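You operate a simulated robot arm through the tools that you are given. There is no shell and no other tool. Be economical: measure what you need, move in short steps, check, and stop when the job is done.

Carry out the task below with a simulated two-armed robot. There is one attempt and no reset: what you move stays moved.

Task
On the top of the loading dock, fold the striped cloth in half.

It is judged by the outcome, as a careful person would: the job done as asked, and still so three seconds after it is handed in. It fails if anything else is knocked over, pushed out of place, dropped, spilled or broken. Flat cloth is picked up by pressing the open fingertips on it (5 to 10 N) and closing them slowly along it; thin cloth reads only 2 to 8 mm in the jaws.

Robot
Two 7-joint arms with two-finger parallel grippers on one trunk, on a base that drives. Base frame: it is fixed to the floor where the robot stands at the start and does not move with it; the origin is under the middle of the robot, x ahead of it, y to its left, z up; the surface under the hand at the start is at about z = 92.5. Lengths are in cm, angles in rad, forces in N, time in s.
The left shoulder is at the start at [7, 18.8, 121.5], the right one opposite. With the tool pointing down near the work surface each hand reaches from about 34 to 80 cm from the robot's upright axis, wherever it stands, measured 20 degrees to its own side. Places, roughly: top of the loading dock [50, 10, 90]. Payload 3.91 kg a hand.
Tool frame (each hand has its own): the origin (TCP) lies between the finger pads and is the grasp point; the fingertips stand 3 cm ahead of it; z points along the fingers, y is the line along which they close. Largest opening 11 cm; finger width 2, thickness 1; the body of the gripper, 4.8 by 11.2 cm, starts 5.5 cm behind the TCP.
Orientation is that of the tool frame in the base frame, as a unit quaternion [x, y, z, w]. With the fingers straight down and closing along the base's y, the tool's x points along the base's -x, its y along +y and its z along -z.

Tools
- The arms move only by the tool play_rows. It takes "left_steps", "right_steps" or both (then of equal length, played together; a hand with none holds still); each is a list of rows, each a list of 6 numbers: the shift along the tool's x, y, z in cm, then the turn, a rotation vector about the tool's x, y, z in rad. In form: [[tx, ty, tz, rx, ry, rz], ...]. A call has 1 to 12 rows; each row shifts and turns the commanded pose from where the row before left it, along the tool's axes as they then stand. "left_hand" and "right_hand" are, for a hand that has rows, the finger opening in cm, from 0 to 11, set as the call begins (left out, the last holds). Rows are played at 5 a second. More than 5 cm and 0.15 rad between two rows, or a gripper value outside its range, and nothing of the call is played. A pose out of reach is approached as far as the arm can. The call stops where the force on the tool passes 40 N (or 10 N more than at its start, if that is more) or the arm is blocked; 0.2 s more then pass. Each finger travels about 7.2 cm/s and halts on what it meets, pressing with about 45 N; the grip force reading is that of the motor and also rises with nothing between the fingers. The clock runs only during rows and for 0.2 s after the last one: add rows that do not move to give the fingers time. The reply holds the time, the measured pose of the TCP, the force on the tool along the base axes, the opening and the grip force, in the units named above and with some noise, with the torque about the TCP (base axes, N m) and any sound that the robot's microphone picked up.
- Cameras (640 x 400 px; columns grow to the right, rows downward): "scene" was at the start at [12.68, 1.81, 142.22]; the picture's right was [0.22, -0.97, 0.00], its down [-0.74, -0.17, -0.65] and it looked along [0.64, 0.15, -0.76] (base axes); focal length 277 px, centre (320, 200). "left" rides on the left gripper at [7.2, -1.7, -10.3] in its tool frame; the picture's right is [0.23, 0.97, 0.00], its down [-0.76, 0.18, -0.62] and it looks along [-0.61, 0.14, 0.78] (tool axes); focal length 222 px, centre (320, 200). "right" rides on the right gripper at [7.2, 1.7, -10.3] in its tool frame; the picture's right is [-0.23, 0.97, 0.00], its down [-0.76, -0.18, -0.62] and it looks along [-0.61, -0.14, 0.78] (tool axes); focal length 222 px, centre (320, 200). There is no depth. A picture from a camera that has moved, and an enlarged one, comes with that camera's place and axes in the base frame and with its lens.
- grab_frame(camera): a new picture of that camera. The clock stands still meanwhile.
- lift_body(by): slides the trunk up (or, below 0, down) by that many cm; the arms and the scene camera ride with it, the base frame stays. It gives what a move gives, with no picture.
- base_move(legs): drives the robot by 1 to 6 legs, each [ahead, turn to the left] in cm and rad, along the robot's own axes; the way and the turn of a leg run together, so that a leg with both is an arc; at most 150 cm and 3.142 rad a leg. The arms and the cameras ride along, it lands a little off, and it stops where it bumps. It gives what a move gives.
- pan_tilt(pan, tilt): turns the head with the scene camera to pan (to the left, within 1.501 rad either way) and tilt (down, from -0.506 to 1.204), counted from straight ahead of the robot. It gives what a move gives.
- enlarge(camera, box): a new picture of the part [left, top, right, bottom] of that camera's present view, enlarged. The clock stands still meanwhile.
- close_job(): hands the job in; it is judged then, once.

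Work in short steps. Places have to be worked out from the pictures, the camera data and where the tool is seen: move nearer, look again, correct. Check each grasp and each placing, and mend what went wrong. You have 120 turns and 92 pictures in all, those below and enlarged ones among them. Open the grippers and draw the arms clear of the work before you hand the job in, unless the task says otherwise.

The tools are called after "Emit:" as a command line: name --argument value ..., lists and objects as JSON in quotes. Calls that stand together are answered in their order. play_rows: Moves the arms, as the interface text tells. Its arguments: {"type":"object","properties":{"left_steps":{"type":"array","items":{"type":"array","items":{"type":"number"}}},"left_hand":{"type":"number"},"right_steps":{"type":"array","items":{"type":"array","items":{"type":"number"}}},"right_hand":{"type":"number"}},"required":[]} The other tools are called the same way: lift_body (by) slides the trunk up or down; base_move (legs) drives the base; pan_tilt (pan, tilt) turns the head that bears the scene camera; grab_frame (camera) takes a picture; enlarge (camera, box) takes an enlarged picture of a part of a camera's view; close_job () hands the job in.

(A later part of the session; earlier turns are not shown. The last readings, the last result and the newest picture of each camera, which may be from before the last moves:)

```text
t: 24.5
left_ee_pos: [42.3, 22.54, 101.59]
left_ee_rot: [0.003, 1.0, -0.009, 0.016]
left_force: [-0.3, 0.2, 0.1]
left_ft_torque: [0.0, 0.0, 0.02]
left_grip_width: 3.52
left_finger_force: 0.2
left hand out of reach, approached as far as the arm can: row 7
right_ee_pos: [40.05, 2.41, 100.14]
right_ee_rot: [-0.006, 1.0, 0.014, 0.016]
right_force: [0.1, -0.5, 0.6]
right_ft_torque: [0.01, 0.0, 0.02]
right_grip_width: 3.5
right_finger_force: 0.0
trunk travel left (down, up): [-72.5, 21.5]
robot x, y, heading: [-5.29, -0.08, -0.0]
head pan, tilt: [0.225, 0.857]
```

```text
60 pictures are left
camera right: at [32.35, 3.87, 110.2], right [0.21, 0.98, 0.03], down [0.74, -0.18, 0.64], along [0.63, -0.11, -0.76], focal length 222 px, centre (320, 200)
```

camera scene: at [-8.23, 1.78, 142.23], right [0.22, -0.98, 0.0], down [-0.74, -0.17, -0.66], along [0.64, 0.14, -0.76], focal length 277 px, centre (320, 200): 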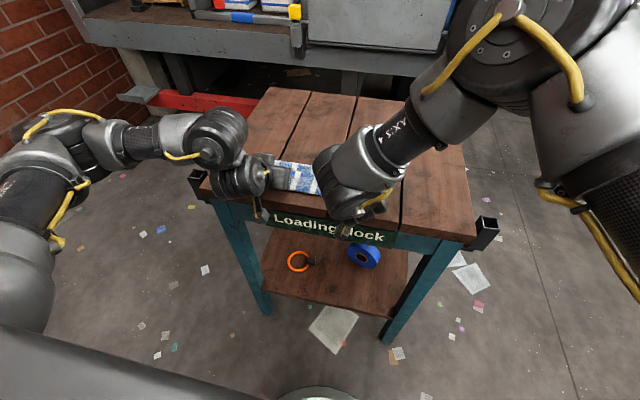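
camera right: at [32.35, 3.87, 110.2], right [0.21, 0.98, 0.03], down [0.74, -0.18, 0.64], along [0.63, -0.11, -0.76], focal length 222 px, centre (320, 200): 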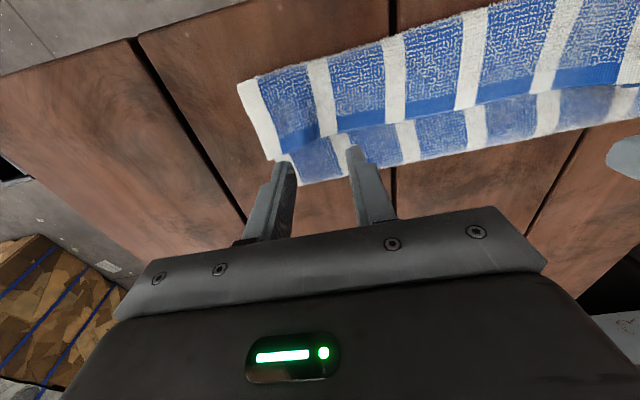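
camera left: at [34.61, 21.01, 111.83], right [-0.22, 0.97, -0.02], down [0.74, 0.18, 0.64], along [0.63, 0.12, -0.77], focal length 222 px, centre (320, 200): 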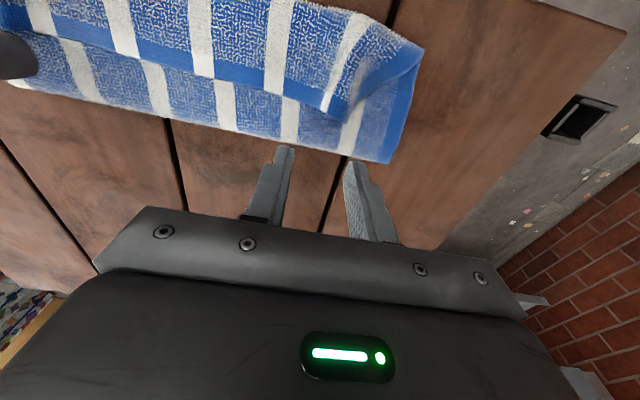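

The left arm is at its inner limit here, so I drive back 7 cm, after which both arms have room over the edge (x≈40).

Emit:
base_move --legs '[[-8, 0]]'

```text
t: 25.6
left_ee_pos: [34.38, 22.58, 101.52]
left_ee_rot: [0.004, 1.0, -0.009, 0.015]
left_force: [-0.6, -0.4, -0.1]
left_ft_torque: [0.0, 0.0, -0.01]
left_grip_width: 3.52
left_finger_force: 0.0
right_ee_pos: [32.22, 2.4, 99.99]
right_ee_rot: [-0.006, 1.0, 0.013, 0.015]
right_force: [-0.6, -0.4, 0.5]
right_ft_torque: [0.0, 0.03, 0.01]
right_grip_width: 3.48
right_finger_force: 0.1
trunk travel left (down, up): [-72.5, 21.5]
robot x, y, heading: [-13.68, 0.24, 0.004]
head pan, tilt: [0.225, 0.857]
```

I move both hands forward to stand over the edge.

Emit:
play_rows --left_steps '[[-2.5, -1.2, 1, 0, 0, 0], [-2.5, -1.2, 1, 0, 0, 0], [0, 0, 0, 0, 0, 0]]' --right_steps '[[-3.6, 0, 0.5, 0, 0, 0], [-3.6, 0, 0.5, 0, 0, 0], [0, 0, 0, 0, 0, 0]]'

```text
t: 26.4
left_ee_pos: [39.01, 20.09, 99.8]
left_ee_rot: [0.003, 1.0, -0.009, 0.016]
left_force: [-0.7, -0.6, -0.3]
left_ft_torque: [-0.01, -0.02, -0.02]
left_grip_width: 3.49
left_finger_force: 0.0
right_ee_pos: [39.18, 2.55, 99.53]
right_ee_rot: [-0.006, 1.0, 0.013, 0.018]
right_force: [0.0, 0.1, 0.4]
right_ft_torque: [0.01, -0.05, 0.01]
right_grip_width: 3.51
right_finger_force: 0.0
trunk travel left (down, up): [-72.5, 21.5]
robot x, y, heading: [-13.53, 0.21, 0.003]
head pan, tilt: [0.225, 0.857]
```

Both are in place; I lower carefully toward contact with the layered cloth.

Emit:
play_rows --left_steps '[[-0.3, 0, 1, 0, 0, 0], [0, 0, 1, 0, 0, 0], [0, 0, 0.6, 0, 0, 0], [0, 0, 0.4, 0, 0, 0], [0, 0, 0, 0, 0, 0]]' --right_steps '[[-0.1, 0, 1, 0, 0, 0], [0, 0, 1, 0, 0, 0], [0, 0, 0.4, 0, 0, 0], [0, 0, 0.3, 0, 0, 0], [0, 0, 0, 0, 0, 0]]'

Emit:
grab_frame --camera "left"

Emit:
grab_frame --camera "right"

```text
t: 27.6
left_ee_pos: [39.64, 19.97, 96.89]
left_ee_rot: [0.003, 1.0, -0.009, 0.016]
left_force: [-0.8, -0.8, 2.7]
left_ft_torque: [-0.03, 0.0, 0.02]
left_grip_width: 3.44
left_finger_force: 0.2
right_ee_pos: [39.47, 2.58, 96.69]
right_ee_rot: [-0.005, 1.0, 0.013, 0.017]
right_force: [0.4, 0.1, 1.8]
right_ft_torque: [-0.04, -0.03, 0.02]
right_grip_width: 3.5
right_finger_force: 0.1
trunk travel left (down, up): [-72.5, 21.5]
robot x, y, heading: [-13.39, 0.49, 0.007]
head pan, tilt: [0.225, 0.857]
```

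```text
59 pictures are left
camera left: at [32.06, 18.47, 107.0], right [-0.22, 0.98, -0.02], down [0.74, 0.18, 0.64], along [0.63, 0.12, -0.77], focal length 222 px, centre (320, 200)
```

left: 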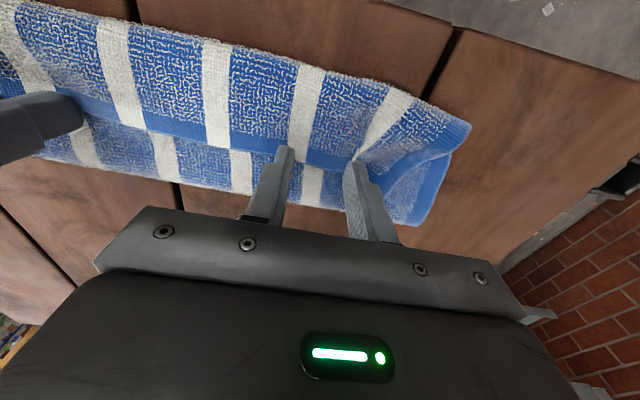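

```text
58 pictures are left
camera right: at [31.79, 3.9, 106.76], right [0.22, 0.98, 0.03], down [0.74, -0.19, 0.64], along [0.63, -0.11, -0.76], focal length 222 px, centre (320, 200)
```

right: 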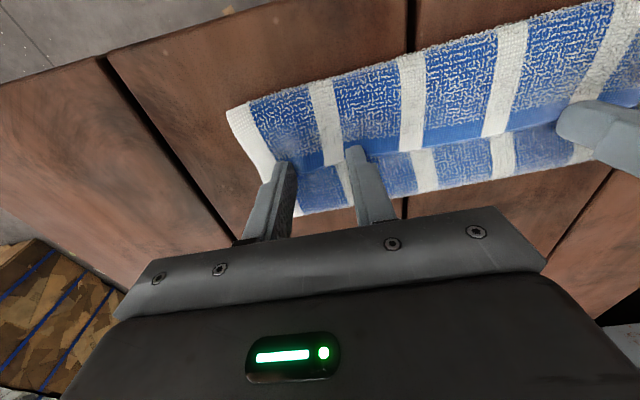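

The tips straddle the flap's blue hem. I press a bit more and close slowly.

Emit:
play_rows --left_steps '[[0.3, 0, 0.1, 0, 0, 0], [0, 0, 0.1, 0, 0, 0]]' --right_steps '[[0.3, 0, 0.15, 0, 0, 0], [0, 0, 0.15, 0, 0, 0]]' --left_hand 2.6 --right_hand 2.6

Emit:
play_rows --left_steps '[[0, 0, 0, 0, 0, 0]]' --right_steps '[[0, 0, 0, 0, 0, 0]]' --left_hand 1.8 --right_hand 1.8

Emit:
play_rows --left_steps '[[0, 0, 0, 0, 0, 0]]' --right_steps '[[0, 0, 0, 0, 0, 0]]' --left_hand 1 --right_hand 1

Emit:
play_rows --left_steps '[[0, 0, 0, 0, 0, 0], [0, 0, 0, 0, 0, 0]]' --right_steps '[[0, 0, 0, 0, 0, 0], [0, 0, 0, 0, 0, 0]]' --left_hand 0 --right_hand 0

Emit:
play_rows --left_steps '[[-0.3, 0, -1, 0, 0, 0], [-0.5, 0, -1, 0, 0, 0], [-0.5, 0, -1, 0, 0, 0], [0, 0, 0, 0, 0, 0]]' --right_steps '[[-0.3, 0, -1, 0, 0, 0], [-0.5, 0, -1, 0, 0, 0], [-0.5, 0, -1, 0, 0, 0], [0, 0, 0, 0, 0, 0]]'

Emit:
grab_frame --camera "left"

Emit:
grab_frame --camera "right"

Emit:
enlarge --camera "scene" --box '[180, 130, 436, 290]'

```text
t: 28.2
left_ee_pos: [39.37, 20.0, 96.58]
left_ee_rot: [0.003, 1.0, -0.009, 0.016]
left_force: [0.8, 1.0, 4.1]
left_ft_torque: [0.05, -0.02, -0.01]
left_grip_width: 2.58
left_finger_force: 0.0
right_ee_pos: [39.14, 2.53, 96.55]
right_ee_rot: [-0.006, 1.0, 0.014, 0.018]
right_force: [1.4, -0.4, 7.2]
right_ft_torque: [-0.05, -0.05, 0.01]
right_grip_width: 2.58
right_finger_force: 0.0
trunk travel left (down, up): [-72.5, 21.5]
robot x, y, heading: [-13.52, -0.13, 0.003]
head pan, tilt: [0.225, 0.857]
```

```text
t: 28.6
left_ee_pos: [39.37, 19.96, 96.55]
left_ee_rot: [0.004, 1.0, -0.009, 0.015]
left_force: [-0.1, -1.3, 4.6]
left_ft_torque: [-0.04, 0.0, 0.01]
left_grip_width: 1.75
left_finger_force: 0.1
right_ee_pos: [39.14, 2.71, 96.35]
right_ee_rot: [-0.006, 1.0, 0.014, 0.016]
right_force: [0.7, -0.2, 7.3]
right_ft_torque: [0.02, 0.06, 0.02]
right_grip_width: 1.79
right_finger_force: 0.1
trunk travel left (down, up): [-72.5, 21.5]
robot x, y, heading: [-13.65, 0.25, 0.002]
head pan, tilt: [0.225, 0.857]
```

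```text
t: 29.0
left_ee_pos: [39.29, 19.84, 96.62]
left_ee_rot: [0.003, 1.0, -0.01, 0.015]
left_force: [0.9, -2.6, 3.9]
left_ft_torque: [-0.05, 0.06, -0.02]
left_grip_width: 1.02
left_finger_force: 0.7
right_ee_pos: [39.09, 2.55, 96.39]
right_ee_rot: [-0.007, 1.0, 0.013, 0.016]
right_force: [-1.2, 2.4, 8.7]
right_ft_torque: [0.08, 0.06, -0.01]
right_grip_width: 1.18
right_finger_force: 7.4
trunk travel left (down, up): [-72.5, 21.5]
robot x, y, heading: [-13.71, -0.06, 0.001]
head pan, tilt: [0.225, 0.857]
```

```text
t: 29.6
left_ee_pos: [39.22, 19.84, 96.74]
left_ee_rot: [0.003, 1.0, -0.01, 0.016]
left_force: [0.1, -8.9, 4.2]
left_ft_torque: [-0.27, 0.0, 0.05]
left_grip_width: 0.27
left_finger_force: 42.9
right_ee_pos: [39.19, 2.67, 96.44]
right_ee_rot: [-0.006, 1.0, 0.014, 0.017]
right_force: [0.9, 9.1, 9.6]
right_ft_torque: [0.33, 0.03, -0.11]
right_grip_width: 0.75
right_finger_force: 44.4
trunk travel left (down, up): [-72.5, 21.5]
robot x, y, heading: [-13.66, -0.18, 0.003]
head pan, tilt: [0.225, 0.857]
```

```text
t: 30.6
left_ee_pos: [40.58, 20.08, 99.72]
left_ee_rot: [0.003, 1.0, -0.01, 0.015]
left_force: [-0.1, -12.3, -0.1]
left_ft_torque: [-0.34, 0.02, 0.02]
left_grip_width: 0.24
left_finger_force: 42.9
right_ee_pos: [40.38, 2.47, 99.37]
right_ee_rot: [-0.007, 1.0, 0.014, 0.016]
right_force: [0.0, 12.0, 0.0]
right_ft_torque: [0.43, -0.03, -0.12]
right_grip_width: 0.75
right_finger_force: 45.1
trunk travel left (down, up): [-72.5, 21.5]
robot x, y, heading: [-13.39, -0.14, 0.005]
head pan, tilt: [0.225, 0.857]
```

```text
57 pictures are left
camera left: at [33.03, 18.51, 109.79], right [-0.22, 0.98, -0.02], down [0.74, 0.18, 0.64], along [0.63, 0.12, -0.77], focal length 222 px, centre (320, 200)
```

left: 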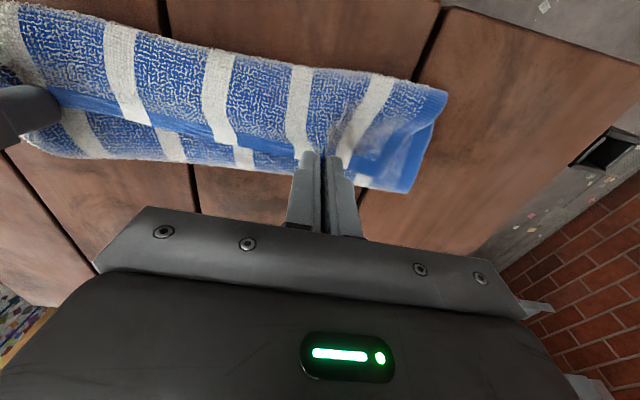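

```text
56 pictures are left
camera right: at [32.78, 3.99, 109.47], right [0.21, 0.98, 0.03], down [0.74, -0.19, 0.64], along [0.63, -0.11, -0.77], focal length 222 px, centre (320, 200)
```

right: 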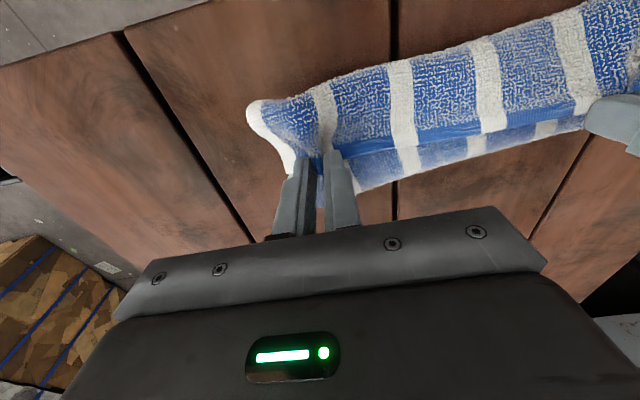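

```text
2.50 times, centred on (308, 210) of scene
camera zoom: at [-0.87, 1.86, 142.22], right [0.23, -0.97, 0.0], down [-0.74, -0.17, -0.65], along [0.64, 0.15, -0.76], focal length 693 px, centre (350, 175)
```

zoom: 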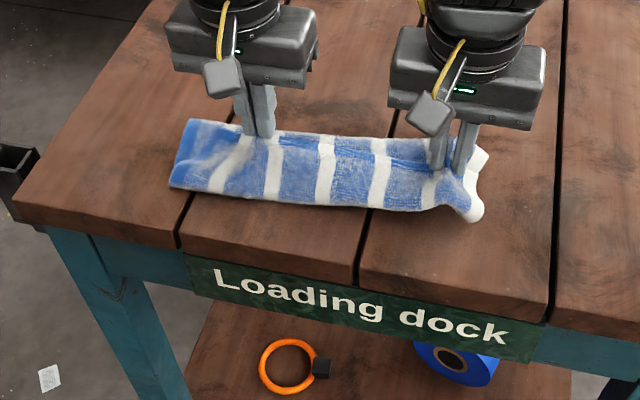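

The left grip has one layer, but the right jaw reads 7.5 mm and has caught a lower layer too. I open and lift the right hand only.

Emit:
play_rows --right_steps '[[0, 0, 0, 0, 0, 0], [0, 0, 0, 0, 0, 0], [0, 0, -1, 0, 0, 0], [0, 0, -2, 0, 0, 0], [0, 0, -2, 0, 0, 0]]' --right_hand 4

Emit:
grab_frame --camera "right"

Emit:
enlarge --camera "scene" --box '[180, 130, 436, 290]'

```text
t: 31.8
left_ee_pos: [40.69, 20.01, 99.65]
left_ee_rot: [0.004, 1.0, -0.008, 0.014]
left_force: [-0.6, 0.5, -0.4]
left_ft_torque: [0.04, -0.01, -0.03]
left_grip_width: 0.26
left_finger_force: 42.5
right_ee_pos: [40.42, 2.26, 104.48]
right_ee_rot: [-0.006, 1.0, 0.013, 0.016]
right_force: [-0.1, -0.2, -0.2]
right_ft_torque: [0.01, -0.02, 0.03]
right_grip_width: 3.99
right_finger_force: 0.1
trunk travel left (down, up): [-72.5, 21.5]
robot x, y, heading: [-13.47, -0.12, 0.008]
head pan, tilt: [0.225, 0.857]
```

```text
54 pictures are left
camera right: at [32.7, 3.69, 114.57], right [0.22, 0.98, 0.03], down [0.74, -0.19, 0.64], along [0.63, -0.11, -0.77], focal length 222 px, centre (320, 200)
```

right: 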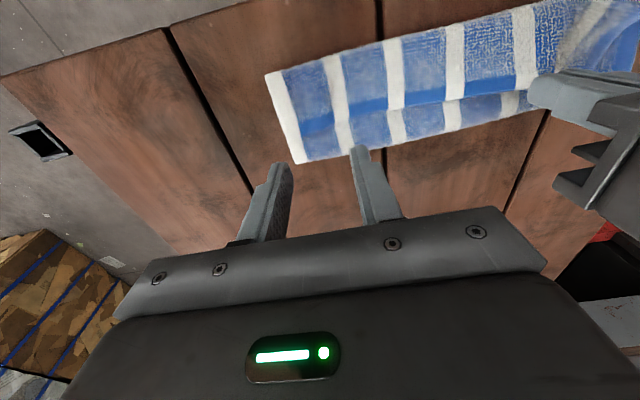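

```text
2.50 times, centred on (308, 210) of scene
camera zoom: at [-0.96, 1.85, 142.23], right [0.23, -0.97, 0.0], down [-0.74, -0.17, -0.66], along [0.64, 0.15, -0.76], focal length 693 px, centre (350, 175)
```

zoom: 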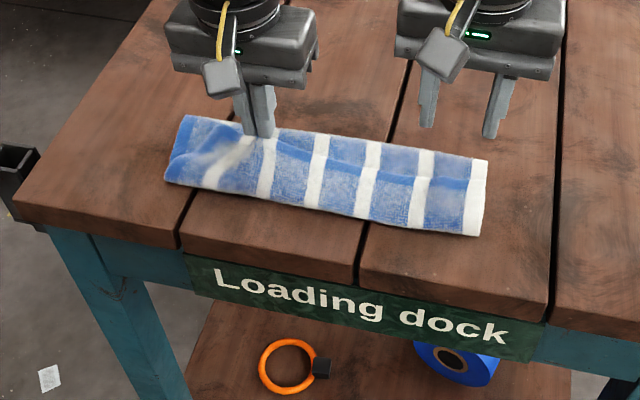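

The right corner lies flat again. With the left hand alone I pull the flap's edge up and away from the robot to unroll it.

Emit:
play_rows --left_steps '[[-1.5, 0, -1.5, 0, 0, 0], [-2, 0, -1.5, 0, 0, 0], [-2, 0, 0, 0, 0, 0], [-2, 0, 0, 0, 0, 0], [-2, 0, 0, 0, 0, 0], [-2, 0, 0.5, 0, 0, 0], [0, 0, 0, 0, 0, 0]]'

Emit:
enlarge --camera "scene" --box '[180, 110, 436, 270]'

```text
t: 33.4
left_ee_pos: [52.09, 20.11, 102.28]
left_ee_rot: [0.004, 1.0, -0.009, 0.015]
left_force: [0.5, -0.7, -0.6]
left_ft_torque: [0.03, 0.0, 0.02]
left_grip_width: 0.26
left_finger_force: 42.4
right_ee_pos: [40.47, 2.3, 104.54]
right_ee_rot: [-0.006, 1.0, 0.012, 0.017]
right_force: [0.0, 0.8, -0.7]
right_ft_torque: [-0.01, -0.03, -0.01]
right_grip_width: 3.98
right_finger_force: 0.1
trunk travel left (down, up): [-72.5, 21.5]
robot x, y, heading: [-13.87, 0.32, 0.003]
head pan, tilt: [0.225, 0.857]
```

```text
2.50 times, centred on (308, 190) of scene
camera zoom: at [-0.97, 1.89, 142.23], right [0.23, -0.97, 0.0], down [-0.74, -0.17, -0.66], along [0.64, 0.15, -0.76], focal length 693 px, centre (350, 225)
```

zoom: 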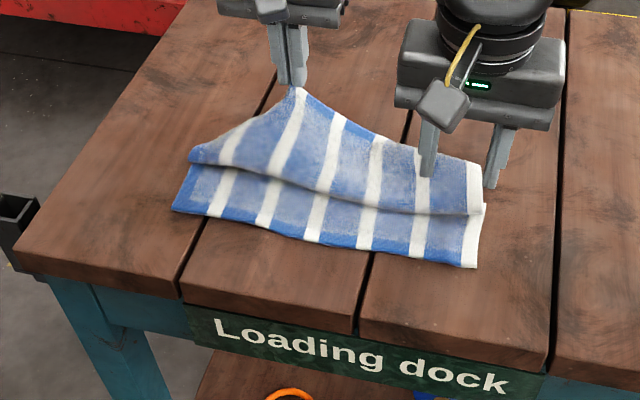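

It unrolls nicely, with the near hem now visible. I drive forward 6 cm to carry the edge on, as the arm is near full stretch.

Emit:
base_move --legs '[[7, 0]]'

Emit:
play_rows --left_steps '[[0, 0, 1.5, 0, 0, 0], [-0.5, 0, 2, 0, 0, 0], [0, 0, 0, 0, 0, 0]]' --right_steps '[[0, -2, -2, 0, 0, 0], [0, -2, -2, 0, 0, 0], [0, -2, -1, 0, 0, 0]]'

Emit:
grab_frame --camera "scene"

```text
t: 34.4
left_ee_pos: [58.13, 20.13, 103.17]
left_ee_rot: [0.004, 1.0, -0.01, 0.02]
left_force: [0.0, 0.4, -0.9]
left_ft_torque: [-0.08, 0.03, -0.04]
left_grip_width: 0.26
left_finger_force: 42.7
right_ee_pos: [46.37, 2.32, 105.12]
right_ee_rot: [-0.007, 1.0, 0.011, 0.022]
right_force: [0.2, 0.1, -0.5]
right_ft_torque: [0.0, -0.04, -0.02]
right_grip_width: 4.0
right_finger_force: 0.2
trunk travel left (down, up): [-72.5, 21.5]
robot x, y, heading: [-6.19, 0.22, 0.009]
head pan, tilt: [0.225, 0.857]
```

```text
t: 35.2
left_ee_pos: [59.09, 20.08, 99.48]
left_ee_rot: [0.003, 1.0, -0.009, 0.02]
left_force: [-0.1, 0.1, -0.1]
left_ft_torque: [0.01, -0.02, 0.02]
left_grip_width: 0.25
left_finger_force: 42.5
right_ee_pos: [46.39, -3.89, 109.93]
right_ee_rot: [-0.007, 1.0, 0.013, 0.021]
right_force: [0.4, 0.3, 0.1]
right_ft_torque: [-0.01, -0.03, -0.01]
right_grip_width: 3.99
right_finger_force: 0.0
trunk travel left (down, up): [-72.5, 21.5]
robot x, y, heading: [-6.39, 0.56, 0.0]
head pan, tilt: [0.225, 0.857]
```

```text
51 pictures are left
camera scene: at [5.86, 1.79, 142.25], right [0.23, -0.97, 0.0], down [-0.73, -0.17, -0.66], along [0.64, 0.15, -0.75], focal length 277 px, centre (320, 200)
```

scene: 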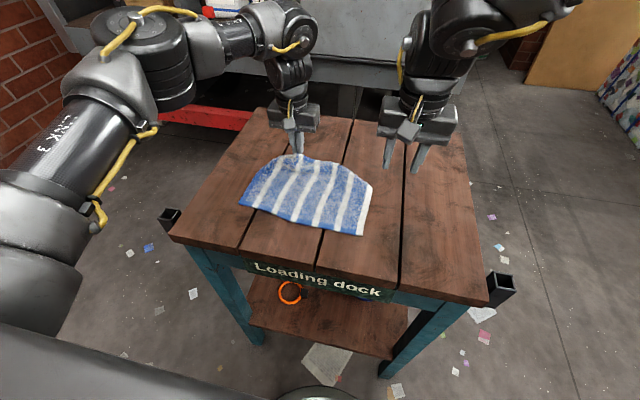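

The cloth has mostly opened, with its near edge now at x≈40–43. I drive 4 cm further and lower the edge to lay it out flat.

Emit:
base_move --legs '[[4, 0]]'

Emit:
play_rows --left_steps '[[0, 0, 1, 0, 0, 0], [0, 0, 1, 0, 0, 0], [0, 0, 1, 0, 0, 0], [0, 0, 0.4, 0, 0, 0], [0, 0, 0, 0, 0, 0]]'

Emit:
grab_frame --camera "scene"

Emit:
grab_frame --camera "right"

```text
t: 36.1
left_ee_pos: [62.56, 20.05, 99.93]
left_ee_rot: [0.004, 1.0, -0.009, 0.023]
left_force: [-0.3, 0.4, 0.6]
left_ft_torque: [0.01, -0.04, 0.03]
left_grip_width: 0.27
left_finger_force: 42.1
right_ee_pos: [49.74, -3.83, 110.24]
right_ee_rot: [-0.007, 1.0, 0.013, 0.025]
right_force: [-0.9, 0.0, 0.4]
right_ft_torque: [-0.02, -0.06, -0.04]
right_grip_width: 4.02
right_finger_force: 0.1
trunk travel left (down, up): [-72.5, 21.5]
robot x, y, heading: [-2.56, 0.03, 0.002]
head pan, tilt: [0.225, 0.857]
```

```text
t: 37.3
left_ee_pos: [63.3, 19.96, 96.22]
left_ee_rot: [0.003, 1.0, -0.01, 0.021]
left_force: [-1.7, 0.1, 12.1]
left_ft_torque: [0.07, 0.23, -0.01]
left_grip_width: 0.25
left_finger_force: 42.9
right_ee_pos: [50.44, -3.88, 109.92]
right_ee_rot: [-0.007, 1.0, 0.013, 0.021]
right_force: [0.3, 0.4, 0.3]
right_ft_torque: [0.01, 0.03, 0.02]
right_grip_width: 4.0
right_finger_force: 0.1
trunk travel left (down, up): [-72.5, 21.5]
robot x, y, heading: [-2.5, 0.09, 0.005]
head pan, tilt: [0.225, 0.857]
```

```text
50 pictures are left
camera scene: at [10.03, 1.85, 142.25], right [0.23, -0.97, 0.0], down [-0.74, -0.17, -0.66], along [0.64, 0.15, -0.76], focal length 277 px, centre (320, 200)
```

scene: 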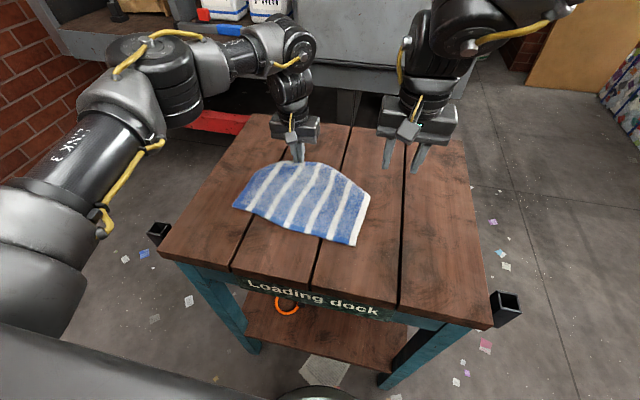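

```text
49 pictures are left
camera right: at [42.63, -2.48, 119.94], right [0.21, 0.98, 0.03], down [0.74, -0.18, 0.65], along [0.64, -0.11, -0.76], focal length 222 px, centre (320, 200)
```

right: 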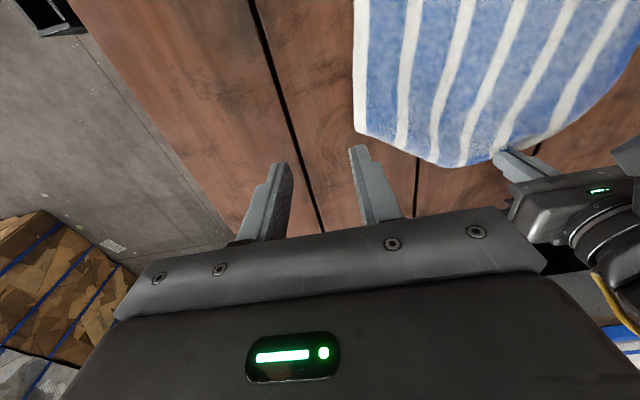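

I release the left hand and raise it to see the flattened cloth.

Emit:
play_rows --left_steps '[[0, 0, -0.3, 0, 0, 0], [0, 0, 0, 0, 0, 0], [0, 0, -1, 0, 0, 0], [0, 0, -3, 0, 0, 0], [0, 2, -4, 0, 0, 0], [0, 2, -4, 0, 0, 0], [0, 2, -3, 0, 0, 0]]' --left_hand 4

Emit:
enlarge --camera "scene" --box '[180, 110, 436, 270]'

Emit:
grab_frame --camera "left"

```text
t: 38.9
left_ee_pos: [62.96, 26.56, 111.19]
left_ee_rot: [0.003, 1.0, -0.01, 0.02]
left_force: [0.0, -0.8, -0.3]
left_ft_torque: [0.01, 0.0, -0.01]
left_grip_width: 3.99
left_finger_force: 0.0
right_ee_pos: [50.42, -3.87, 109.93]
right_ee_rot: [-0.007, 1.0, 0.013, 0.021]
right_force: [-0.5, 0.2, -0.5]
right_ft_torque: [-0.02, -0.02, 0.05]
right_grip_width: 4.02
right_finger_force: 0.1
trunk travel left (down, up): [-72.5, 21.5]
robot x, y, heading: [-2.73, 0.19, 0.002]
head pan, tilt: [0.225, 0.857]
```

```text
2.50 times, centred on (308, 190) of scene
camera zoom: at [10.04, 1.9, 142.23], right [0.23, -0.97, 0.0], down [-0.74, -0.17, -0.66], along [0.64, 0.15, -0.76], focal length 693 px, centre (350, 225)
```

zoom: 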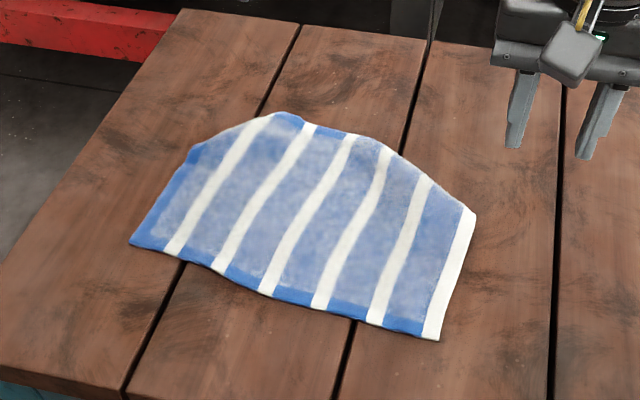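

```text
47 pictures are left
camera left: at [55.17, 25.07, 121.31], right [-0.22, 0.98, -0.03], down [0.74, 0.18, 0.65], along [0.64, 0.12, -0.76], focal length 222 px, centre (320, 200)
```

left: 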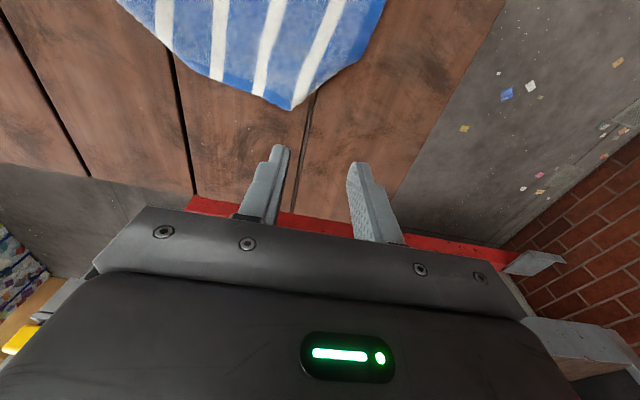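

Both far corners got tucked under: on the right the crease runs from about (63,10.6) to (56,0.5), on the left from (65,23) to (58.6,29). I'll lift the clean far edge with the left hand next to each tuck, so the flap drops open, and lay it back; first the one on the right.

Emit:
play_rows --left_steps '[[0.04, -2.96, 2.64, 0, 0, 0], [0.04, -2.96, 2.64, 0, 0, 0], [0.04, -2.96, 2.64, 0, 0, 0], [0.04, -2.96, 2.64, 0, 0, 0], [0.04, -2.96, 2.64, 0, 0, 0], [0, 0, 0, 0, 0, 0]]' --left_hand 3.5

Emit:
grab_frame --camera "left"

```text
t: 40.3
left_ee_pos: [63.09, 11.35, 98.21]
left_ee_rot: [0.004, 1.0, -0.009, 0.02]
left_force: [0.4, 0.4, -0.8]
left_ft_torque: [-0.03, -0.01, -0.01]
left_grip_width: 3.5
left_finger_force: 0.0
right_ee_pos: [50.45, -3.83, 109.9]
right_ee_rot: [-0.008, 1.0, 0.013, 0.02]
right_force: [0.4, 0.2, 0.8]
right_ft_torque: [-0.01, 0.01, 0.01]
right_grip_width: 4.01
right_finger_force: 0.0
trunk travel left (down, up): [-72.5, 21.5]
robot x, y, heading: [-2.91, 0.0, 0.003]
head pan, tilt: [0.225, 0.857]
```

```text
46 pictures are left
camera left: at [55.31, 9.89, 108.3], right [-0.22, 0.98, -0.03], down [0.74, 0.19, 0.65], along [0.64, 0.12, -0.76], focal length 222 px, centre (320, 200)
```

left: 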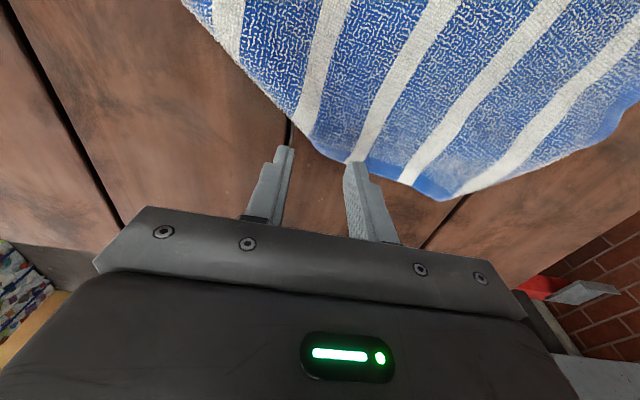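

The clean hem segment runs from (62.6,10.5) to (65,23). I centre on y≈13 with 1.5 cm overlap and go down to contact.

Emit:
play_rows --left_steps '[[0.4, 1, 0.6, 0, 0, 0], [0.4, 0.7, 0.6, 0, 0, 0], [0, 0, 0.6, 0, 0, 0], [0, 0, 0.4, 0, 0, 0], [0, 0, 0.1, 0, 0, 0]]'

```text
t: 41.5
left_ee_pos: [62.28, 12.93, 95.88]
left_ee_rot: [0.004, 1.0, -0.011, 0.021]
left_force: [0.1, -0.5, 3.1]
left_ft_torque: [0.04, 0.01, 0.0]
left_grip_width: 3.49
left_finger_force: 0.1
right_ee_pos: [50.57, -3.83, 109.79]
right_ee_rot: [-0.008, 1.0, 0.013, 0.021]
right_force: [-0.5, -0.3, 0.0]
right_ft_torque: [-0.02, 0.01, 0.0]
right_grip_width: 3.97
right_finger_force: 0.1
trunk travel left (down, up): [-72.5, 21.5]
robot x, y, heading: [-2.85, -0.01, 0.004]
head pan, tilt: [0.225, 0.857]
```

Contact at 3 N; I press slightly more, close slowly, and then lift.

Emit:
play_rows --left_steps '[[0, 0, 0.1, 0, 0, 0]]' --left_hand 2.6

Emit:
play_rows --left_steps '[[0, 0, 0, 0, 0, 0]]' --left_hand 1.7

Emit:
play_rows --left_steps '[[0, 0, 0, 0, 0, 0]]' --left_hand 0.8

Emit:
play_rows --left_steps '[[0, 0, 0, 0, 0, 0], [0, 0, 0, 0, 0, 0]]' --left_hand 0

Emit:
play_rows --left_steps '[[0, 0, -1.5, 0, 0, 0], [0, 0, -2, 0, 0, 0], [0, 0, -2, 0, 0, 0], [0.5, 0, -2, 0, 0, 0], [0.5, 0, -2, 0, 0, 0], [0.5, 0, -2, 0, 0, 0], [0, 0, 0, 0, 0, 0]]'

Emit:
enlarge --camera "scene" --box '[180, 110, 436, 270]'

Emit:
grab_frame --camera "right"

```text
t: 41.9
left_ee_pos: [62.29, 12.84, 95.96]
left_ee_rot: [0.003, 1.0, -0.01, 0.02]
left_force: [1.9, -1.0, 3.3]
left_ft_torque: [-0.01, -0.04, 0.0]
left_grip_width: 2.56
left_finger_force: 0.1
right_ee_pos: [50.44, -3.93, 109.93]
right_ee_rot: [-0.008, 1.0, 0.014, 0.021]
right_force: [-0.7, -0.5, -0.6]
right_ft_torque: [-0.02, 0.01, -0.01]
right_grip_width: 4.01
right_finger_force: 0.1
trunk travel left (down, up): [-72.5, 21.5]
robot x, y, heading: [-2.61, -0.14, 0.007]
head pan, tilt: [0.225, 0.857]
```

```text
t: 42.3
left_ee_pos: [62.43, 12.9, 95.9]
left_ee_rot: [0.005, 1.0, -0.009, 0.02]
left_force: [0.3, 0.1, 3.6]
left_ft_torque: [0.05, 0.01, -0.01]
left_grip_width: 1.7
left_finger_force: 0.1
right_ee_pos: [50.51, -3.9, 109.9]
right_ee_rot: [-0.008, 1.0, 0.012, 0.021]
right_force: [0.2, 0.1, 0.7]
right_ft_torque: [0.02, 0.01, -0.02]
right_grip_width: 4.02
right_finger_force: 0.0
trunk travel left (down, up): [-72.5, 21.5]
robot x, y, heading: [-2.81, -0.08, 0.005]
head pan, tilt: [0.225, 0.857]
```

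```text
t: 42.7
left_ee_pos: [62.39, 12.88, 95.79]
left_ee_rot: [0.003, 1.0, -0.01, 0.019]
left_force: [-0.2, -0.4, 3.5]
left_ft_torque: [0.02, 0.02, -0.03]
left_grip_width: 0.85
left_finger_force: 6.1
right_ee_pos: [50.46, -3.92, 109.91]
right_ee_rot: [-0.007, 1.0, 0.013, 0.021]
right_force: [-0.7, 0.5, -0.5]
right_ft_torque: [-0.02, 0.0, -0.02]
right_grip_width: 4.0
right_finger_force: 0.0
trunk travel left (down, up): [-72.5, 21.5]
robot x, y, heading: [-2.69, -0.13, 0.001]
head pan, tilt: [0.225, 0.857]
```

```text
t: 43.3
left_ee_pos: [62.32, 12.89, 95.75]
left_ee_rot: [0.004, 1.0, -0.009, 0.021]
left_force: [0.4, 0.3, 4.5]
left_ft_torque: [0.03, 0.04, -0.02]
left_grip_width: 0.41
left_finger_force: 44.4
right_ee_pos: [50.47, -3.84, 109.94]
right_ee_rot: [-0.008, 1.0, 0.013, 0.021]
right_force: [-0.2, 0.3, -0.1]
right_ft_torque: [-0.01, 0.01, -0.01]
right_grip_width: 4.02
right_finger_force: 0.1
trunk travel left (down, up): [-72.5, 21.5]
robot x, y, heading: [-2.78, -0.33, 0.005]
head pan, tilt: [0.225, 0.857]
```

```text
t: 44.9
left_ee_pos: [60.25, 13.0, 107.32]
left_ee_rot: [0.004, 1.0, -0.01, 0.02]
left_force: [0.1, 0.8, -1.2]
left_ft_torque: [-0.03, -0.05, -0.02]
left_grip_width: 0.43
left_finger_force: 44.2
right_ee_pos: [50.49, -3.81, 109.75]
right_ee_rot: [-0.007, 1.0, 0.014, 0.021]
right_force: [-0.1, 0.3, -0.9]
right_ft_torque: [-0.02, 0.0, 0.01]
right_grip_width: 3.99
right_finger_force: 0.0
trunk travel left (down, up): [-72.5, 21.5]
robot x, y, heading: [-2.77, -0.2, 0.007]
head pan, tilt: [0.225, 0.857]
```

```text
2.50 times, centred on (308, 190) of scene
camera zoom: at [10.18, 1.89, 142.22], right [0.23, -0.97, 0.0], down [-0.74, -0.17, -0.65], along [0.64, 0.15, -0.76], focal length 693 px, centre (350, 225)
```

zoom: 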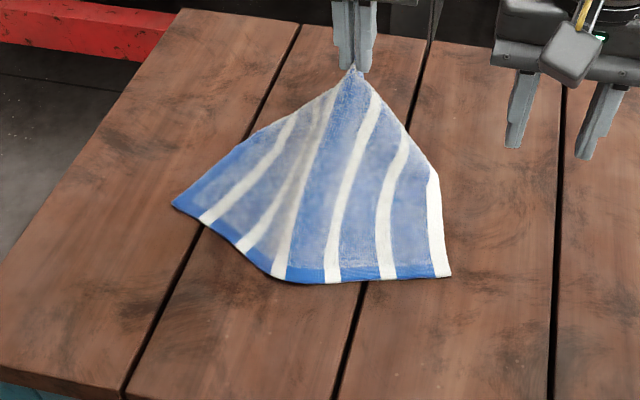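

```text
44 pictures are left
camera right: at [42.75, -2.45, 119.87], right [0.21, 0.98, 0.03], down [0.74, -0.18, 0.65], along [0.64, -0.11, -0.76], focal length 222 px, centre (320, 200)
```

right: 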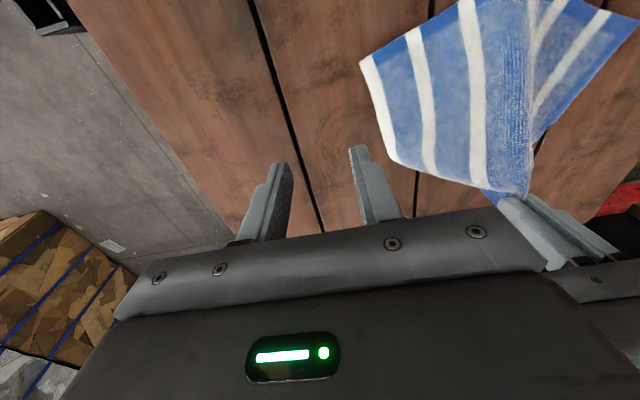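

The edge is held but the tucks haven't fallen open fully. I lift higher so the side corners hang free.

Emit:
play_rows --left_steps '[[0, 0, -2, 0, 0, 0], [0.5, 0, -2, 0, 0, 0], [0.5, 0, -2, 0, 0, 0], [0.5, 0, -2, 0, 0, 0], [0.5, 0, -2, 0, 0, 0], [0, 0, 0, 0, 0, 0], [0, 0, 0, 0, 0, 0]]'

Emit:
grab_frame --camera "scene"

Emit:
grab_frame --camera "right"

```text
t: 46.5
left_ee_pos: [57.9, 13.27, 117.33]
left_ee_rot: [0.004, 1.0, -0.01, 0.021]
left_force: [0.6, -0.4, -0.3]
left_ft_torque: [0.0, 0.03, -0.01]
left_grip_width: 0.43
left_finger_force: 45.0
right_ee_pos: [50.45, -3.81, 109.64]
right_ee_rot: [-0.007, 1.0, 0.014, 0.022]
right_force: [0.6, -0.2, -0.1]
right_ft_torque: [0.01, 0.01, 0.0]
right_grip_width: 3.99
right_finger_force: 0.1
trunk travel left (down, up): [-72.5, 21.5]
robot x, y, heading: [-2.53, 0.23, 0.006]
head pan, tilt: [0.225, 0.857]
```

```text
43 pictures are left
camera scene: at [10.14, 1.89, 142.22], right [0.23, -0.97, 0.0], down [-0.74, -0.17, -0.65], along [0.64, 0.15, -0.76], focal length 277 px, centre (320, 200)
```

scene: 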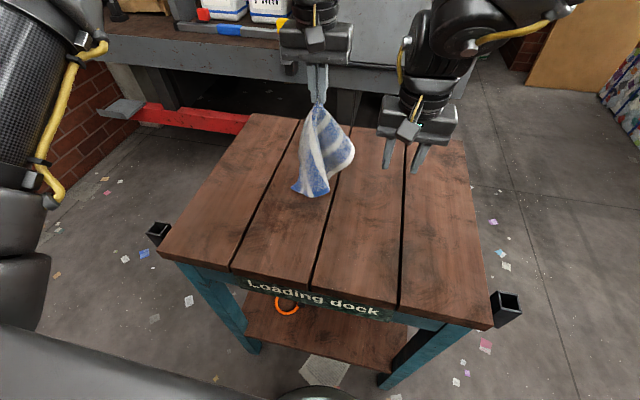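

```text
42 pictures are left
camera right: at [42.72, -2.45, 119.89], right [0.21, 0.98, 0.03], down [0.74, -0.18, 0.65], along [0.64, -0.11, -0.76], focal length 222 px, centre (320, 200)
```

right: 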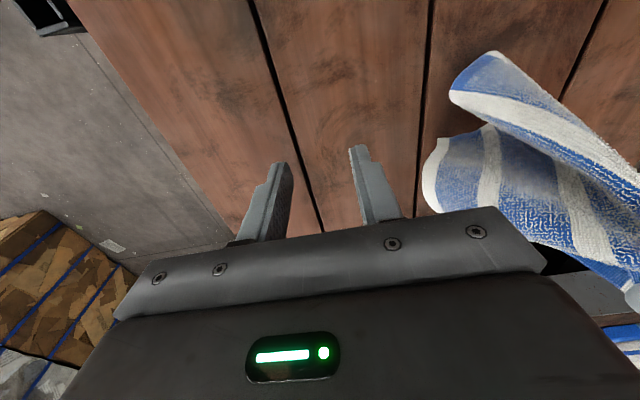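

The cloth now hangs freely from the middle of its far edge. I look closely to find the hanging far corners.

Emit:
enlarge --camera "scene" --box '[256, 90, 400, 210]'

Emit:
grab_frame --camera "left"

Emit:
enlarge --camera "right" --box '[400, 30, 640, 230]'

```text
3.33 times, centred on (328, 150) of scene
camera zoom: at [10.14, 1.89, 142.22], right [0.23, -0.97, 0.0], down [-0.74, -0.17, -0.65], along [0.64, 0.15, -0.76], focal length 923 px, centre (293, 367)
```

zoom: 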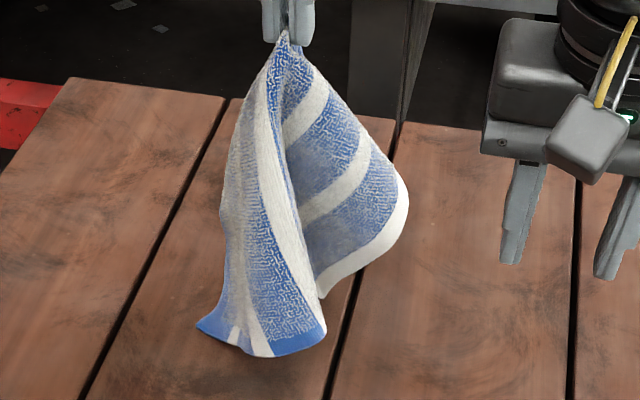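

```text
40 pictures are left
camera left: at [50.2, 11.81, 127.33], right [-0.22, 0.98, -0.03], down [0.74, 0.18, 0.65], along [0.64, 0.12, -0.76], focal length 222 px, centre (320, 200)
```

left: 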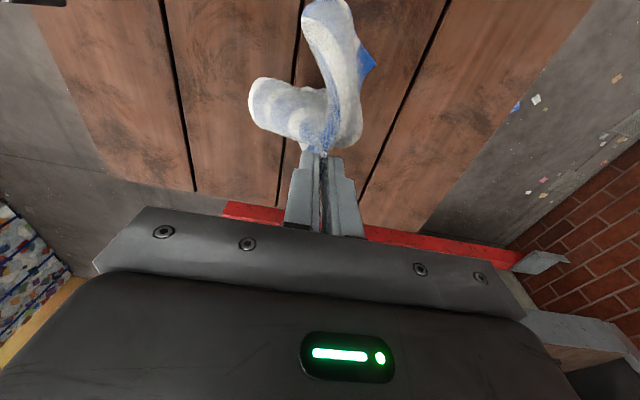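

```text
2.00 times, centred on (520, 130) of right
camera zoom: at [42.72, -2.45, 119.89], right [0.21, 0.98, 0.03], down [0.74, -0.18, 0.65], along [0.64, -0.11, -0.76], focal length 444 px, centre (-80, 340)
```

zoom: 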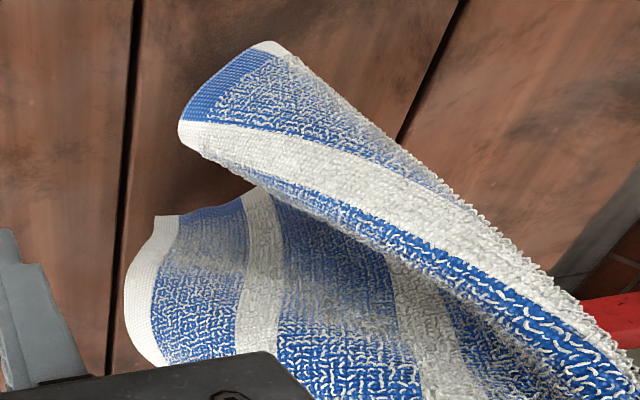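

The far-right corner hangs near (57, 6, 103), about 13 cm from the left grip along the hem. I'll take it in the air with the right hand, turned so the jaws close along x and tilted in from the right; first I turn the right hand where it is clear.

Emit:
play_rows --right_steps '[[0, -0.5, -0.3, 0, 0, -0.15], [0, 0, 0, 0, 0, -0.15], [0, 0, 0, 0, 0, -0.15], [0, 0, 0, 0, 0, -0.15], [0, 0, 0, 0, 0, -0.15], [0, 0, 0, 0, 0, -0.15], [0, 0, 0, 0, 0, -0.15], [0, 0, 0, 0, 0, -0.15], [0, 0, 0, 0, 0, -0.15], [0, 0, 0, 0, 0, -0.15], [0, 0, 0, 0, 0, -0.07], [0, 0, 0, 0, 0, 0]]' --right_hand 6

Emit:
play_rows --right_steps '[[0, 0, -0.5, 0, -0.15, 0], [0, 0, -0.5, 0, -0.15, 0], [0, 0, 0, 0, -0.15, 0], [0, 0, 0, 0, -0.15, 0], [0, 0, 0, 0, 0, 0]]'

Emit:
grab_frame --camera "right"

```text
t: 49.1
left_ee_pos: [57.92, 13.25, 117.24]
left_ee_rot: [0.004, 1.0, -0.01, 0.02]
left_force: [0.1, -0.9, -0.8]
left_ft_torque: [0.01, -0.02, -0.03]
left_grip_width: 0.4
left_finger_force: 44.3
right_ee_pos: [32.09, 12.66, 135.34]
right_ee_rot: [-0.667, 0.744, 0.015, 0.039]
right_force: [-0.1, -0.2, 0.6]
right_ft_torque: [0.0, 0.05, 0.01]
right_grip_width: 5.97
right_finger_force: 0.0
right hand out of reach, approached as far as the arm can: row 2, 3, 4, 5, 6, 7, 8, 9, 10, 11
trunk travel left (down, up): [-72.5, 21.5]
robot x, y, heading: [-2.48, -0.08, 0.006]
head pan, tilt: [0.225, 0.857]
```

```text
t: 50.1
left_ee_pos: [58.15, 13.79, 117.38]
left_ee_rot: [0.001, 1.0, -0.012, 0.022]
left_force: [0.5, 0.5, 0.1]
left_ft_torque: [-0.03, -0.03, -0.06]
left_grip_width: 0.43
left_finger_force: 43.8
right_ee_pos: [33.24, 20.56, 141.66]
right_ee_rot: [-0.641, 0.71, 0.189, 0.223]
right_force: [-7.2, -4.6, -2.2]
right_ft_torque: [-0.13, 0.21, -0.08]
right_grip_width: 5.69
right_finger_force: 0.1
right hand out of reach, approached as far as the arm can: row 1, 2, 3, 4
trunk travel left (down, up): [-72.5, 21.5]
robot x, y, heading: [-2.47, 0.01, 0.007]
head pan, tilt: [0.225, 0.857]
stopped in row 5 (right hand): the force on the tool passed its limit at 59 N (the readings are from after the stop); the commanded pose is now the measured one
```

```text
38 pictures are left
camera right: at [30.25, 9.1, 146.14], right [-0.95, 0.29, 0.11], down [0.19, 0.27, 0.94], along [0.25, 0.92, -0.31], focal length 222 px, centre (320, 200)
```

right: 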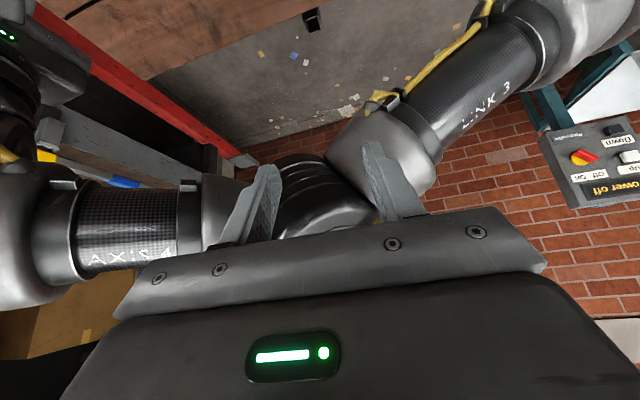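

That turn was out of the right arm's reach; the arm swung in and touched the left arm. I back it out to the right and undo the turn.

Emit:
play_rows --right_steps '[[2, 0, 0, 0, 0.1, 0], [2.5, 0, 0, 0, 0.1, 0], [3, 0, 0, 0, 0.15, 0], [3, 0, 0, 0, 0.15, 0], [3, 0, 0, 0, 0, 0], [3, 0, 0, 0, 0, 0.15], [2, 0, 0, 0, 0, 0.15], [0, 0, 0, 0, 0, 0.15]]'

Emit:
grab_frame --camera "scene"

```text
t: 51.9
left_ee_pos: [58.0, 13.6, 117.45]
left_ee_rot: [0.0, 1.0, -0.012, 0.021]
left_force: [-0.4, 0.3, -0.6]
left_ft_torque: [-0.02, -0.03, -0.05]
left_grip_width: 0.42
left_finger_force: 43.8
right_ee_pos: [33.57, 6.23, 140.42]
right_ee_rot: [-0.483, 0.874, 0.032, 0.032]
right_force: [-0.1, 0.3, -0.8]
right_ft_torque: [-0.03, 0.01, -0.01]
right_grip_width: 6.0
right_finger_force: 0.0
right hand out of reach, approached as far as the arm can: row 5, 6, 7
trunk travel left (down, up): [-72.5, 21.5]
robot x, y, heading: [-2.23, 0.02, 0.001]
head pan, tilt: [0.225, 0.857]
```

```text
37 pictures are left
camera scene: at [10.11, 1.91, 142.23], right [0.23, -0.97, 0.0], down [-0.74, -0.17, -0.66], along [0.64, 0.15, -0.76], focal length 277 px, centre (320, 200)
```

scene: 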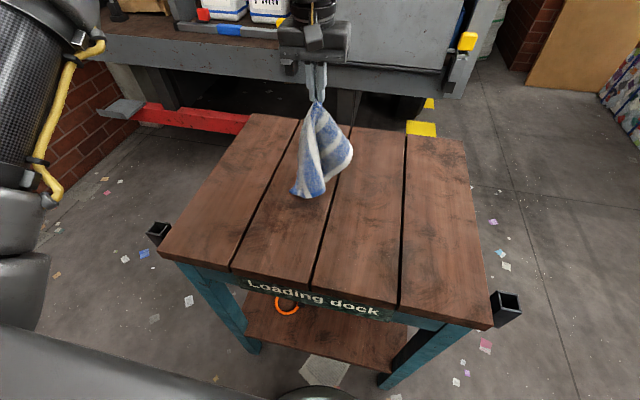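

The cloth is undisturbed. I finish turning the right hand back.

Emit:
play_rows --right_steps '[[0, 0, 0, 0, 0, 0.145], [0, 0, 0, 0, 0, 0.145], [0, 0, 0, 0, 0, 0.145], [0, 0, 0, 0, 0, 0.145], [0, 0, 0, 0, 0, 0.145], [0, 0, 0, 0, 0, 0.145], [0, 0, 0, 0, 0, 0.14], [0, 0, 0, 0, 0, 0]]'

Emit:
play_rows --right_steps '[[-1, -2, 2, 0, 0, 0], [-1.3, -2, 2, 0, 0, 0], [-1.3, -2, 3, 0, 0, 0], [-1.5, -2, 3, 0, 0, 0], [-1.5, -1, 3, 0, 0, 0], [0, 0, 0, 0, 0, 0]]'

```text
t: 53.7
left_ee_pos: [57.99, 13.46, 117.32]
left_ee_rot: [0.001, 1.0, -0.011, 0.02]
left_force: [0.1, 0.3, -0.6]
left_ft_torque: [0.01, -0.01, -0.04]
left_grip_width: 0.4
left_finger_force: 44.0
right_ee_pos: [33.5, 6.11, 140.4]
right_ee_rot: [0.0, 0.999, 0.045, 0.011]
right_force: [-0.1, 0.3, -0.1]
right_ft_torque: [-0.01, 0.04, 0.0]
right_grip_width: 5.99
right_finger_force: 0.0
trunk travel left (down, up): [-72.5, 21.5]
robot x, y, heading: [-2.56, 0.34, 0.004]
head pan, tilt: [0.225, 0.857]
```

```text
t: 55.1
left_ee_pos: [57.96, 13.55, 117.58]
left_ee_rot: [0.001, 1.0, -0.012, 0.022]
left_force: [-0.1, 0.4, -0.1]
left_ft_torque: [-0.01, 0.01, -0.04]
left_grip_width: 0.4
left_finger_force: 44.1
right_ee_pos: [41.96, -0.44, 127.45]
right_ee_rot: [-0.001, 0.999, 0.045, 0.015]
right_force: [0.0, -0.7, -0.2]
right_ft_torque: [0.01, 0.0, 0.01]
right_grip_width: 6.0
right_finger_force: 0.0
right hand out of reach, approached as far as the arm can: row 1, 2
trunk travel left (down, up): [-72.5, 21.5]
robot x, y, heading: [-2.78, 0.09, 0.003]
head pan, tilt: [0.225, 0.857]
```

The right hand is back in a normal pose and the cloth still hangs from the left hand. I lower the left hand along the way it came, so the near part rests on the table again, and look.

Emit:
play_rows --left_steps '[[-0.5, 0, 2, 0, 0, 0], [-1, 0, 2, 0, 0, 0], [-1.5, 0, 2, 0, 0, 0], [-1.5, 0, 2, 0, 0, 0], [-1.5, 0, 1.5, 0, 0, 0], [0, 0, 0, 0, 0, 0]]'

Emit:
enlarge --camera "scene" --box '[200, 90, 440, 240]'

```text
t: 56.5
left_ee_pos: [64.26, 13.31, 108.37]
left_ee_rot: [0.001, 1.0, -0.012, 0.022]
left_force: [-0.1, 0.3, -0.2]
left_ft_torque: [0.0, -0.05, -0.06]
left_grip_width: 0.38
left_finger_force: 44.4
right_ee_pos: [41.91, -0.6, 127.5]
right_ee_rot: [-0.001, 0.999, 0.045, 0.014]
right_force: [0.3, 0.4, -0.4]
right_ft_torque: [-0.01, -0.02, -0.01]
right_grip_width: 6.02
right_finger_force: 0.0
trunk travel left (down, up): [-72.5, 21.5]
robot x, y, heading: [-2.6, -0.4, 0.005]
head pan, tilt: [0.225, 0.857]
```

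```text
2.67 times, centred on (320, 165) of scene
camera zoom: at [10.07, 1.89, 142.23], right [0.23, -0.97, 0.0], down [-0.74, -0.17, -0.66], along [0.64, 0.15, -0.76], focal length 739 px, centre (320, 293)
```

zoom: 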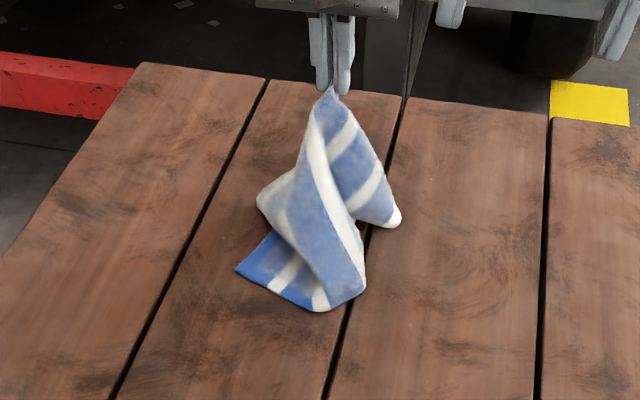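

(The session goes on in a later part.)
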